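You operate a simulated robot arm through the tools that you are given. There is no shell and no other tool. Be economical: measure what you need, move in short steps, check, and stop when the job is done.

Carry out the task below with a simulated robot arm. There is one attempt and no reset: what you move stays moved.

TASK
Put one of the tall pink cans from the top of the long steel bench in the blue bin there.
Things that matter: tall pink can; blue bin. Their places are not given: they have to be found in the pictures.

It is judged by the outcome, as a careful person would: the job done as asked, and still so three seconds after it is handed in. It fails if anything else is knocked over, pushed out of place, dropped, spilled or broken.

THE ROBOT
A 6-joint arm with a two-finger parallel gripper, fixed in place. Base frame: the origin is at the foot of the arm, x ahead of it, y to its left, z up; the work surface is at about z = 0.88. Lengths are in m, angles in degrees, forces in N, time in s.
With the tool pointing down near the work surface it reaches from about 0.24 to 0.64 m from the base axis. Its first joint turns from -66.0 to 66.0 degrees. Payload 2.7 kg.
Tool frame: the origin (TCP) lies between the finger pads and is the grasp point; the fingertips stand 0.023 m ahead of it; z points along the fingers, y is the line along which they close. The gripper opens to 0.094 m. The fingers are 0.038 m wide and 0.01 m thick; the gripper's body (0.054 by 0.096 m) begins 0.039 m behind the TCP.
Orientation is that of the tool frame in the base frame, as a unit quaternion [w, x, y, z]. With the fingers straight down and closing along the base's y, the tool's x points along the base's -x, its y along +y and its z along -z.

THE INTERFACE
- The arm moves only by the tool servo_tool. Its argument "series" is a list of rows, each a list of 7 numbers: the turn, a rotation vector about the base's x, y, z in degrees, then the shift along the base's x, y, z in cm, then the opening in per cent of the stroke, from 0 (shut) to 100 (fully open). In form: [[ax, ay, az, tx, ty, tz, jaw], ...]. A call has 1 to 10 rows; each row is the pose to reach, as a shift and turn from the pose commanded when the call began. A row lasts 0.2 s, in which the tool goes at most 0.05 m and 8.6 degrees; a call with a longer step from one row to the next is refused whole, and so is a gripper value outside its range. A pose out of reach is approached as far as the arm can. The call stops where the force on the tool passes 40 N (or 10 N more than at its start, if that is more) or the arm is blocked; 0.2 s more then pass. The fingers move at their own pace (about 0.045 m/s each) and stop on an object; they squeeze with about 29 N. The grip force told is the motor's: it shows also when the fingers shut on nothing. Time passes only in rows, and 0.2 s behind the last, so rows that repeat a pose let the fingers close. It gives the time, the measured TCP pose, the force on the tool (base axes), the opening and the grip force at its end, in the units of the frame above (readings bear some noise).
- Cameras (640 x 400 px; columns grow to the right, rows downward): "scene" is fixed at [0.0881, -0.4363, 1.4288]; the picture's right is [0.68, -0.73, 0.00], its down [-0.24, -0.23, -0.94] and it looks along [0.69, 0.64, -0.33] (base axes); focal length 363 px, centre (320, 200). "wrist" rides on the gripper at [-0.039, 0, -0.044] in the tool frame; the picture's right is [0.00, -1.00, 0.00], its down [0.97, 0.00, -0.24] and it looks along [0.24, 0.00, 0.97] (tool axes); focal length 218 px, centre (320, 200).
- grab_frame(camera): a new picture of that camera. No time passes.
- point_at(camera, pixels): for up to 12 pixels [column, row] of the newest picture of that camera ("zoom" is the newest enlarged one), the place [x, y, z] in the base frame of the surface seen there, good to about 0.002 m. No time passes.
- close_up(camera, box): a new picture of the part [left, top, right, bottom] of that camera's present view, enlarged. No time passes.
- sign_off(): hands the job in; it is judged then, once.

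Work in short steps. Measure before you move; look again where a grasp or a placing could have gone wrong, and mend it. You have 60 turns and 20 pictures in all, the two below and enlarged ones among them. Open the gripper and draw the arm clear of the work before you hand the job in, unless the task says otherwise; then end with one line.

The tools are called after "Emit:" as a command line: name --pt "numbers of a row" for each row, then --argument value for the rest, lists and objects as JSON in quotes. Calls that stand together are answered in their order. servo_tool: Moves the arm, as the interface text tells. Its arguments: {"type":"object","properties":{"series":{"type":"array","items":{"type":"array","items":{"type":"number"}}}},"required":["series"]} The other tools are called the same way: grab_frame (camera) takes a picture; point_at (camera, pixels) gives the place of the surface under pixels of a picture; close_up (camera, box) takes an enlarged picture of a part of a camera's view; sign_off () hands the job in.

At the start:

```text
time: 0.0
tcp_pos: [0.353, 0.0616, 1.2771]
tcp_rot: [0.0, -0.001, 1.0, 0.001]
ft_force: [0.9, 0.7, 0.1]
opening: 0.094
gripper_force: 0.0
```

scene: 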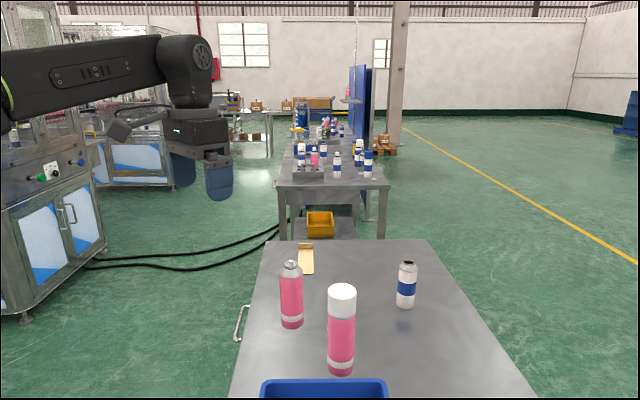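
wrist: 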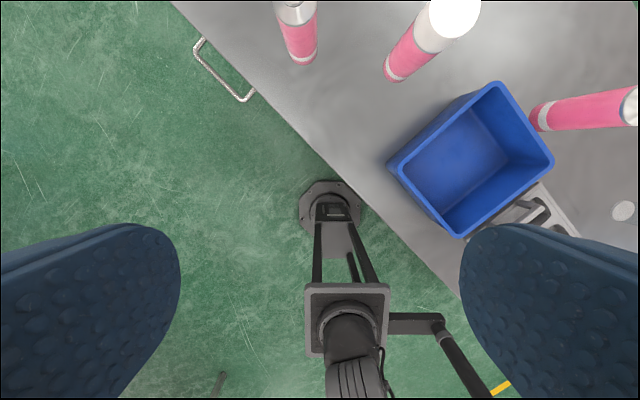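

I see pink cans in the scene at (291,295) and (341,330), and in the wrist view a third at (590,108), next to the blue bin at (470,160). I'll measure these first.

Emit:
point_at --camera "wrist" --pixels '[[302, 60], [296, 5], [393, 76], [455, 15], [540, 118], [630, 105], [390, 163], [497, 84], [552, 160], [458, 236], [455, 155], [350, 150]]'

Emit:
point_at --camera "scene" --pixels '[[291, 263], [291, 290], [291, 325], [342, 288], [342, 330], [341, 372], [407, 264], [405, 305], [306, 258], [325, 381], [265, 392], [386, 390]]'

Emit:
close_up --camera "scene" --box '[220, 230, 480, 400]'

```text
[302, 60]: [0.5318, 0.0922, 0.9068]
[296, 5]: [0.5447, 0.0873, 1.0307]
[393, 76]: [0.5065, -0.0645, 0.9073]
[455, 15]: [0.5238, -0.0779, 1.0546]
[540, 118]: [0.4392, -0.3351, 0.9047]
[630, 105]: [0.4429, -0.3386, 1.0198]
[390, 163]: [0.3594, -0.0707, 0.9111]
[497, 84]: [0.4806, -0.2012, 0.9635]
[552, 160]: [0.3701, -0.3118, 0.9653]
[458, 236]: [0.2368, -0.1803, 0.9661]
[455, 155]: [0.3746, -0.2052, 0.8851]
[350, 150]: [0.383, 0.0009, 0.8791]
```

```text
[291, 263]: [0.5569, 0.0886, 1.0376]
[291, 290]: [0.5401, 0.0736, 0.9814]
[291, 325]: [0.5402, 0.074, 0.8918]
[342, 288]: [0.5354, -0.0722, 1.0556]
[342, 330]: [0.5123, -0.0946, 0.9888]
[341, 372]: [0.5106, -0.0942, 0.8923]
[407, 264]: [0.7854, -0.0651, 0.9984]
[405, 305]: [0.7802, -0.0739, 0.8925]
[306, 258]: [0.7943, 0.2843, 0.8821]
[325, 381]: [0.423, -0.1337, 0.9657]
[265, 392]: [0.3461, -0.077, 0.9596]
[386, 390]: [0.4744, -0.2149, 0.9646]
```

```text
2.35 times, centred on (350, 315) of scene
```

zoom: 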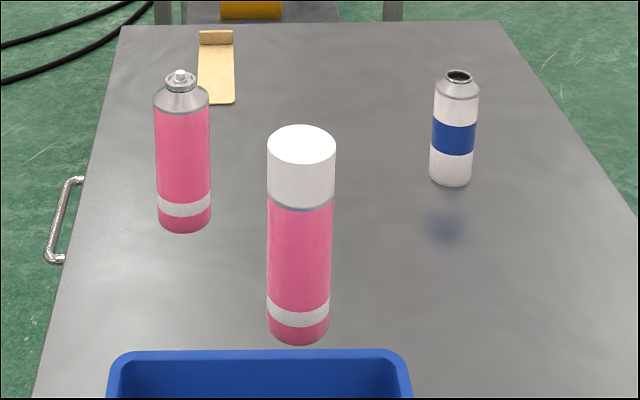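

The bin rim is at z≈0.965 and its floor at 0.885. Before choosing a can, I'll move right at this height to see the third one and the bin properly.

Emit:
servo_tool --pt "0 0 0 0 -4 0 100" --pt "0 0 0 0 -8 0 100" --pt "0 0 0 0 -12 0 100" --pt "0 0 0 0 -16 0 100" --pt "0 0 0 0 -20 0 100" --pt "0 0 0 0 -24 0 100"

Emit:
grab_frame --camera "wrist"

```text
time: 1.4
tcp_pos: [0.3535, -0.1811, 1.2779]
tcp_rot: [0.0, -0.002, 1.0, 0.0]
ft_force: [0.0, -0.1, -0.5]
opening: 0.0937
gripper_force: 0.0
```

```text
16 pictures are left
```

wrist: 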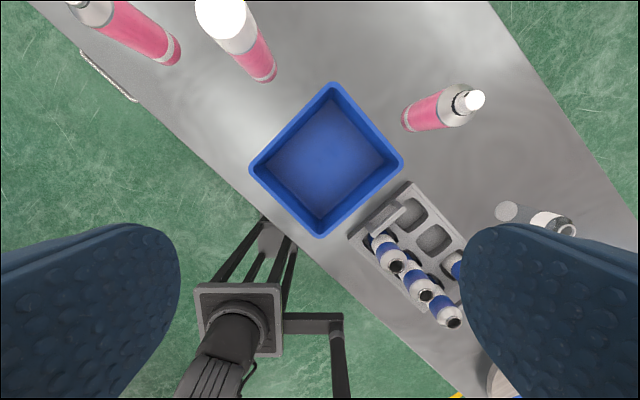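

Emit:
point_at --camera "wrist" --pixels '[[409, 122], [440, 110], [475, 98], [268, 78], [232, 20], [256, 168], [332, 88], [398, 164], [320, 233], [325, 160], [336, 110], [385, 168]]'

Emit:
close_up --camera "wrist" --box '[60, 0, 540, 300]'

```text
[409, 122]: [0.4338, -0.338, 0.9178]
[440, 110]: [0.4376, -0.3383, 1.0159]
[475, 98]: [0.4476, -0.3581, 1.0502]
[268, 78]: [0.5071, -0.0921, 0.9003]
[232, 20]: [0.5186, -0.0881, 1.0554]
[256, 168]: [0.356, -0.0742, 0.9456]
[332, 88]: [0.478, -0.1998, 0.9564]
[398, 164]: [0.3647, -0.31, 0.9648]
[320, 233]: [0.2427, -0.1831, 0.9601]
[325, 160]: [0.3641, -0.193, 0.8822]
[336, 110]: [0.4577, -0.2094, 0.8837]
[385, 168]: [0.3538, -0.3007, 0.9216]
```

```text
1.33 times, centred on (300, 150) of wrist
```

zoom: 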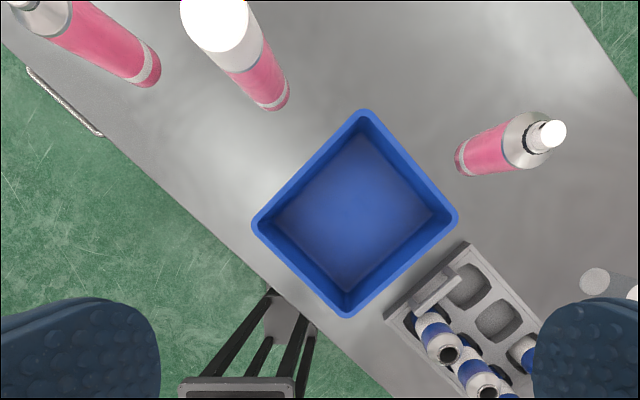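

All three pink cans have similar bodies and differ only at the top. I'll measure their shoulder and top heights to pick the best one to grip.

Emit:
point_at --camera "scene" --pixels '[[291, 262], [291, 269], [291, 273], [291, 276], [291, 279], [291, 283], [341, 292], [341, 314], [341, 318], [341, 323]]'

Emit:
point_at --camera "zoom" --pixels '[[500, 148], [505, 145], [512, 142], [525, 140], [537, 136], [552, 133], [462, 160], [480, 140], [490, 170]]'

```text
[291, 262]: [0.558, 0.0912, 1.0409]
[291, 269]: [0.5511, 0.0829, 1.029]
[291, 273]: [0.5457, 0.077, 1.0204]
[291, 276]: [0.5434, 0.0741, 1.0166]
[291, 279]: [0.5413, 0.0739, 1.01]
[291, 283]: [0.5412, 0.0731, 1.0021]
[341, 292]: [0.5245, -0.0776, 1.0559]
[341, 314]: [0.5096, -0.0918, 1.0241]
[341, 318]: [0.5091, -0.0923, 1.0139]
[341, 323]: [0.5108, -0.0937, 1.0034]
```

```text
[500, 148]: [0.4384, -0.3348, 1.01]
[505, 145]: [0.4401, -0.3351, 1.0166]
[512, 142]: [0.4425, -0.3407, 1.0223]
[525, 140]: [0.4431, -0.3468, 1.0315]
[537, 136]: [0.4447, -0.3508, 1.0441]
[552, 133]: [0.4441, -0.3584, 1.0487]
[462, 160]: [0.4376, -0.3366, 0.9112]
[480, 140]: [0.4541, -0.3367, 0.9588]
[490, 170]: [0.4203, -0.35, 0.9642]
```

Can 1 (bare nozzle) has its axis at about (0.557, 0.092), body up to z≈1.012 and top at ≈1.043. A vertical grasp at TCP z≈1.011 leaves clearance above it. I'll move over it at the present height.

Emit:
servo_tool --pt "0 0 0 2.55 3.41 0 100" --pt "0 0 0 5.1 6.82 0 100" --pt "0 0 0 7.65 10.2 0 100" --pt "0 0 0 10.2 13.65 0 100" --pt "0 0 0 12.75 17.05 0 100" --pt "0 0 0 15.3 20.45 0 100" --pt "0 0 0 17.85 23.9 0 100" --pt "0 0 0 20.4 27.3 0 100" --pt "0 0 0 20.4 27.3 -4 100" --pt "0 0 0 20.4 27.3 -8 100"

Emit:
grab_frame --camera "wrist"

```text
time: 3.6
tcp_pos: [0.552, 0.0967, 1.1962]
tcp_rot: [0.0, -0.001, 1.0, 0.0]
ft_force: [0.7, -0.3, 0.3]
opening: 0.094
gripper_force: 0.0
out of reach, approached as far as the arm can: row 6, 7, 8, 9, 10
```

```text
14 pictures are left
```

wrist: 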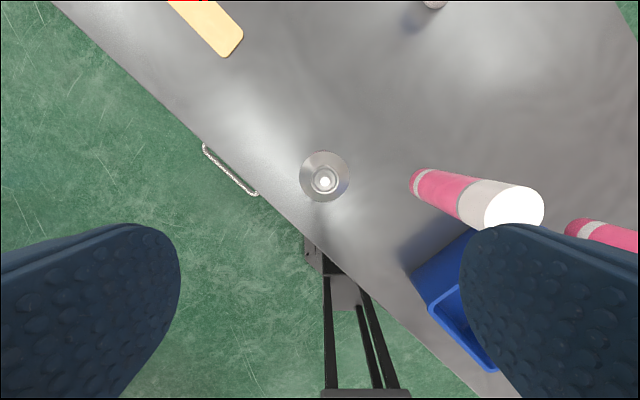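

The arm is at its reach limit at this height. I'll check the can axis at nozzle (324,181), then step down with a small correction.

Emit:
point_at --camera "wrist" --pixels '[[324, 181], [302, 177], [348, 177], [325, 152], [325, 200]]'

Emit:
servo_tool --pt "0 0 0 0 0 -3 100" --pt "0 0 0 0 0 -6 100" --pt "0 0 0 0 0 -9 100" --pt "0 0 0 0 0 -9 100"

```text
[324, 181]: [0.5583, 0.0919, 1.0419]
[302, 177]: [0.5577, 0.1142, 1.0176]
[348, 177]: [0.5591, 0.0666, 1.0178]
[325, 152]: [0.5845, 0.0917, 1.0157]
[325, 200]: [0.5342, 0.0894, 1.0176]
```

```text
time: 4.6
tcp_pos: [0.5525, 0.0951, 1.1039]
tcp_rot: [0.0, -0.002, 1.0, -0.001]
ft_force: [0.5, -1.0, 1.0]
opening: 0.094
gripper_force: 0.0
```

Can axis is (0.5585, 0.091) and TCP is (0.5525, 0.095, 1.104). I'll correct sideways first, then go down most of the way.

Emit:
servo_tool --pt "0 0 0 0.6 -0.4 0 100" --pt "0 0 0 0.6 -0.4 -2 100" --pt "0 0 0 0.6 -0.4 -4 100" --pt "0 0 0 0.6 -0.4 -6 100" --pt "0 0 0 0.6 -0.4 -8 100" --pt "0 0 0 0.6 -0.4 -8 100"

Emit:
close_up --camera "scene" --box '[180, 150, 400, 350]'

```text
time: 6.0
tcp_pos: [0.5597, 0.0898, 1.0257]
tcp_rot: [0.0, -0.001, 1.0, 0.0]
ft_force: [0.8, 0.5, -0.6]
opening: 0.0936
gripper_force: 0.2
```

```text
2.00 times, centred on (290, 250) of scene
```

zoom: 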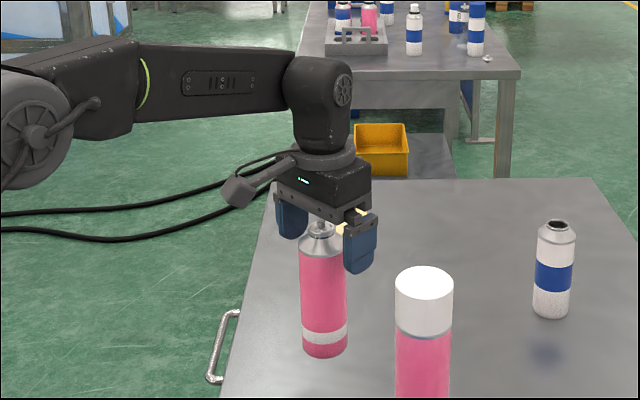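

The fingers straddle the can cleanly. I'll go down 1.4 cm more and close.

Emit:
servo_tool --pt "0 0 0 0 0.1 -0.7 100" --pt "0 0 0 0 0.1 -1.4 100" --pt "0 0 0 0 0.1 -1.4 60" --pt "0 0 0 0 0.1 -1.4 30" --pt "0 0 0 0 0.1 -1.4 0" --pt "0 0 0 0 0.1 -1.4 0" --pt "0 0 0 0 0.1 -1.4 0"

```text
time: 7.6
tcp_pos: [0.5609, 0.0902, 1.0122]
tcp_rot: [0.0, -0.002, 1.0, 0.0]
ft_force: [0.6, 0.4, -0.8]
opening: 0.052
gripper_force: 28.8
```

The grip is firm: opening 0.052, force 29 N. I'll lift slightly and check the hold.

Emit:
servo_tool --pt "0 0 0 0 0 1 0" --pt "0 0 0 0 0 3 0" --pt "0 0 0 -1 0 5 0" --pt "0 0 0 -1 0 5 0"

Emit:
close_up --camera "scene" --box '[180, 150, 400, 350]'

```text
time: 8.6
tcp_pos: [0.5502, 0.0913, 1.0627]
tcp_rot: [0.0, -0.001, 1.0, -0.001]
ft_force: [0.8, -0.5, -0.2]
opening: 0.052
gripper_force: 29.3
```

```text
2.00 times, centred on (290, 250) of scene
```

zoom: 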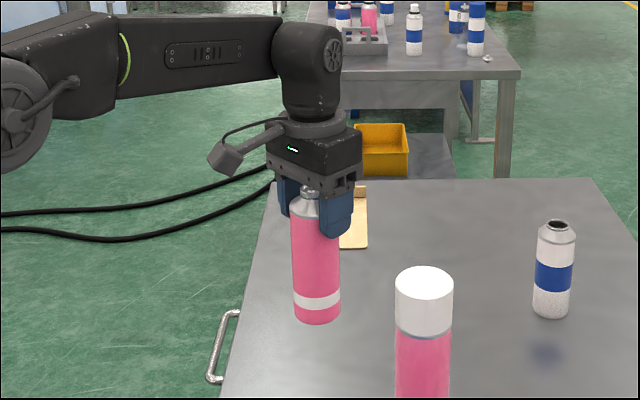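

The can hangs straight. I'll draw back toward x≈0.38 while rising, which keeps it well clear of the capped can.

Emit:
servo_tool --pt "0 0 0 -2 0 2.5 0" --pt "0 0 0 -4.5 0 5 0" --pt "0 0 0 -7.5 0 7.5 0" --pt "0 0 0 -10.5 0 10 0" --pt "0 0 0 -13.5 0 11 0" --pt "0 0 0 -16.5 0 11 0" --pt "0 0 0 -18.5 0 11 0" --pt "0 0 0 -18.5 0 11 0"

Emit:
servo_tool --pt "0 0 0 0 -2.5 0 0" --pt "0 0 0 0 -6 0 0" --pt "0 0 0 0 -9.5 0 0" --pt "0 0 0 0 -13 0 0" --pt "0 0 0 0 -16.5 0 0" --pt "0 0 0 0 -20 0 0" --pt "0 0 0 0 -23.5 0 0" --pt "0 0 0 0 -26.5 0 0" --pt "0 0 0 -0.5 -28.2 0 0" --pt "0 0 0 -0.5 -28.2 0 0"

Emit:
grab_frame --camera "wrist"

Emit:
grab_frame --camera "scene"

```text
time: 10.4
tcp_pos: [0.364, 0.093, 1.1714]
tcp_rot: [0.0, -0.001, 1.0, 0.0]
ft_force: [0.3, 0.3, 0.1]
opening: 0.0516
gripper_force: 29.2
```

```text
time: 12.6
tcp_pos: [0.3595, -0.1927, 1.1714]
tcp_rot: [0.0, -0.002, 1.0, 0.0]
ft_force: [0.4, -0.7, -0.6]
opening: 0.0516
gripper_force: 28.7
```

```text
11 pictures are left
```

wrist: 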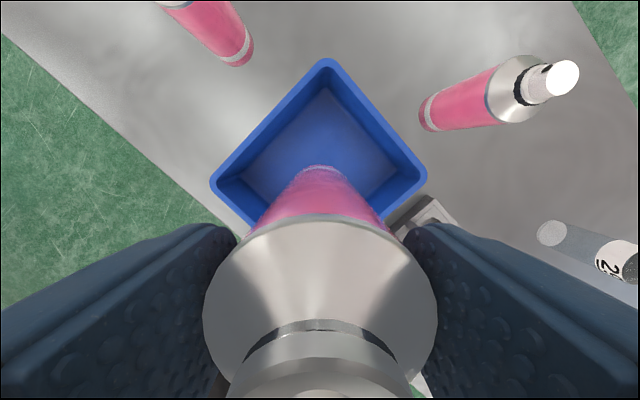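

```text
10 pictures are left
```

scene: 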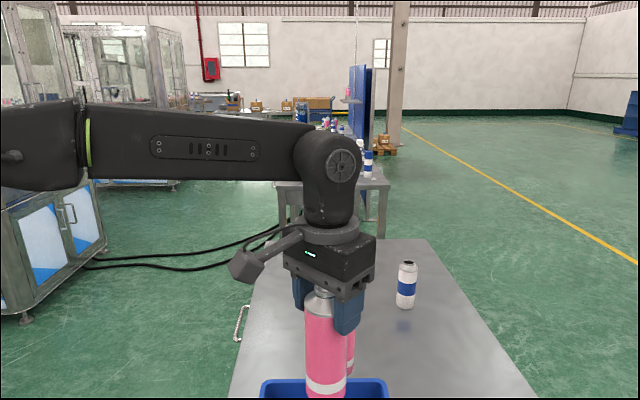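

The can is over the bin centre. It should touch the floor at TCP z≈1.017, so I'll go down about 15 cm, slowing at the end.

Emit:
servo_tool --pt "0 0 0 0 0 -3 0" --pt "0 0 0 0 0 -6 0" --pt "0 0 0 0 0 -9 0" --pt "0 0 0 0 0 -12 0" --pt "0 0 0 0 0 -14 0" --pt "0 0 0 0 0 -14.6 0" --pt "0 0 0 0 0 -15 0" --pt "0 0 0 0 0 -15 0"

Emit:
grab_frame --camera "wrist"

```text
time: 14.4
tcp_pos: [0.3584, -0.1926, 1.0216]
tcp_rot: [-0.001, -0.001, 1.0, 0.0]
ft_force: [0.1, 0.2, -0.9]
opening: 0.0518
gripper_force: 28.9
```

```text
9 pictures are left
```

wrist: 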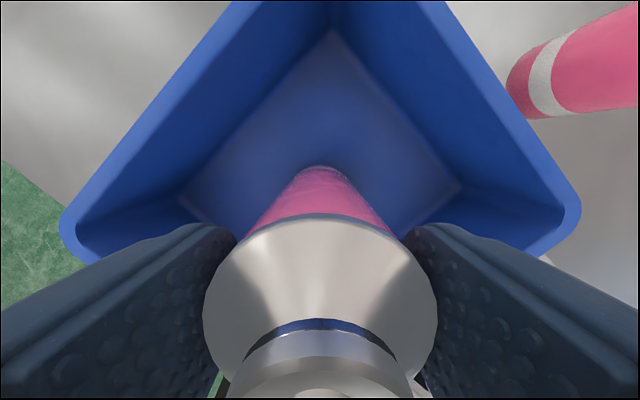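

No contact yet, so I'll step down in 1 mm moves until the force shows.

Emit:
servo_tool --pt "0 0 0 0 0 -0.1 0" --pt "0 0 0 0 0 -0.2 0" --pt "0 0 0 0 0 -0.3 0" --pt "0 0 0 0 0 -0.4 0" --pt "0 0 0 0 0 -0.4 0"

```text
time: 15.6
tcp_pos: [0.3601, -0.1916, 1.0173]
tcp_rot: [0.0, -0.002, 1.0, 0.0]
ft_force: [-0.4, 0.4, -0.5]
opening: 0.052
gripper_force: 28.8
```

Emit:
servo_tool --pt "0 0 0 0 0 -0.1 0" --pt "0 0 0 0 0 -0.2 0" --pt "0 0 0 0 0 -0.2 0"

```text
time: 16.4
tcp_pos: [0.361, -0.1918, 1.0164]
tcp_rot: [0.001, -0.002, 1.0, -0.001]
ft_force: [-2.6, -0.4, 12.4]
opening: 0.0519
gripper_force: 28.8
```

Contact: 12 N upward, so the can is on the bin floor. I'll ease up 1 mm, open fully and rise straight.

Emit:
servo_tool --pt "0 0 0 0 0 0.1 0" --pt "0 0 0 0 0 0.1 70" --pt "0 0 0 0 0 0.1 85" --pt "0 0 0 0 0 0.1 85" --pt "0 0 0 0 0 0.1 85" --pt "0 0 0 0 0 0.1 85"

Emit:
servo_tool --pt "0 0 0 0 0 1 85" --pt "0 0 0 0 0 3 85" --pt "0 0 0 0 0 6 85" --pt "0 0 0 0 0 10 85" --pt "0 0 0 0 0 14 85" --pt "0 0 0 0 0 18 85" --pt "0 0 0 0 0 22 85" --pt "0 0 0 0 0 22 85"

Emit:
grab_frame --camera "wrist"

Emit:
grab_frame --camera "scene"

```text
time: 17.8
tcp_pos: [0.3611, -0.192, 1.0164]
tcp_rot: [0.0, -0.002, 1.0, 0.0]
ft_force: [-0.4, -0.5, -0.1]
opening: 0.0798
gripper_force: 0.0
```

```text
time: 19.6
tcp_pos: [0.3575, -0.1901, 1.2384]
tcp_rot: [0.0, -0.002, 1.0, 0.001]
ft_force: [0.1, -0.9, 0.3]
opening: 0.0799
gripper_force: 0.2
```

```text
8 pictures are left
```

wrist: 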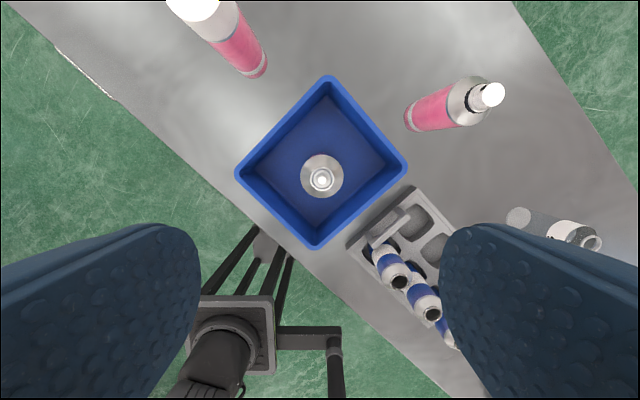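

```text
7 pictures are left
```

scene: 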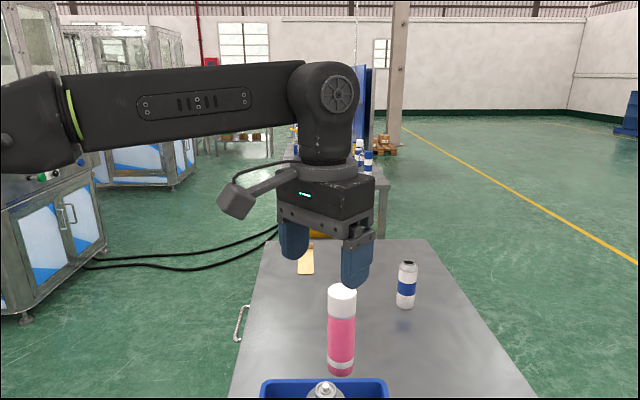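

The can stands upright in the middle of the bin, nothing else has moved, and the gripper is open and clear. Handing in.

Emit:
sign_off

```text
The job is handed in.
```

One tall pink can is standing upright in the blue bin; nothing else was disturbed, and the arm is clear with the gripper open.
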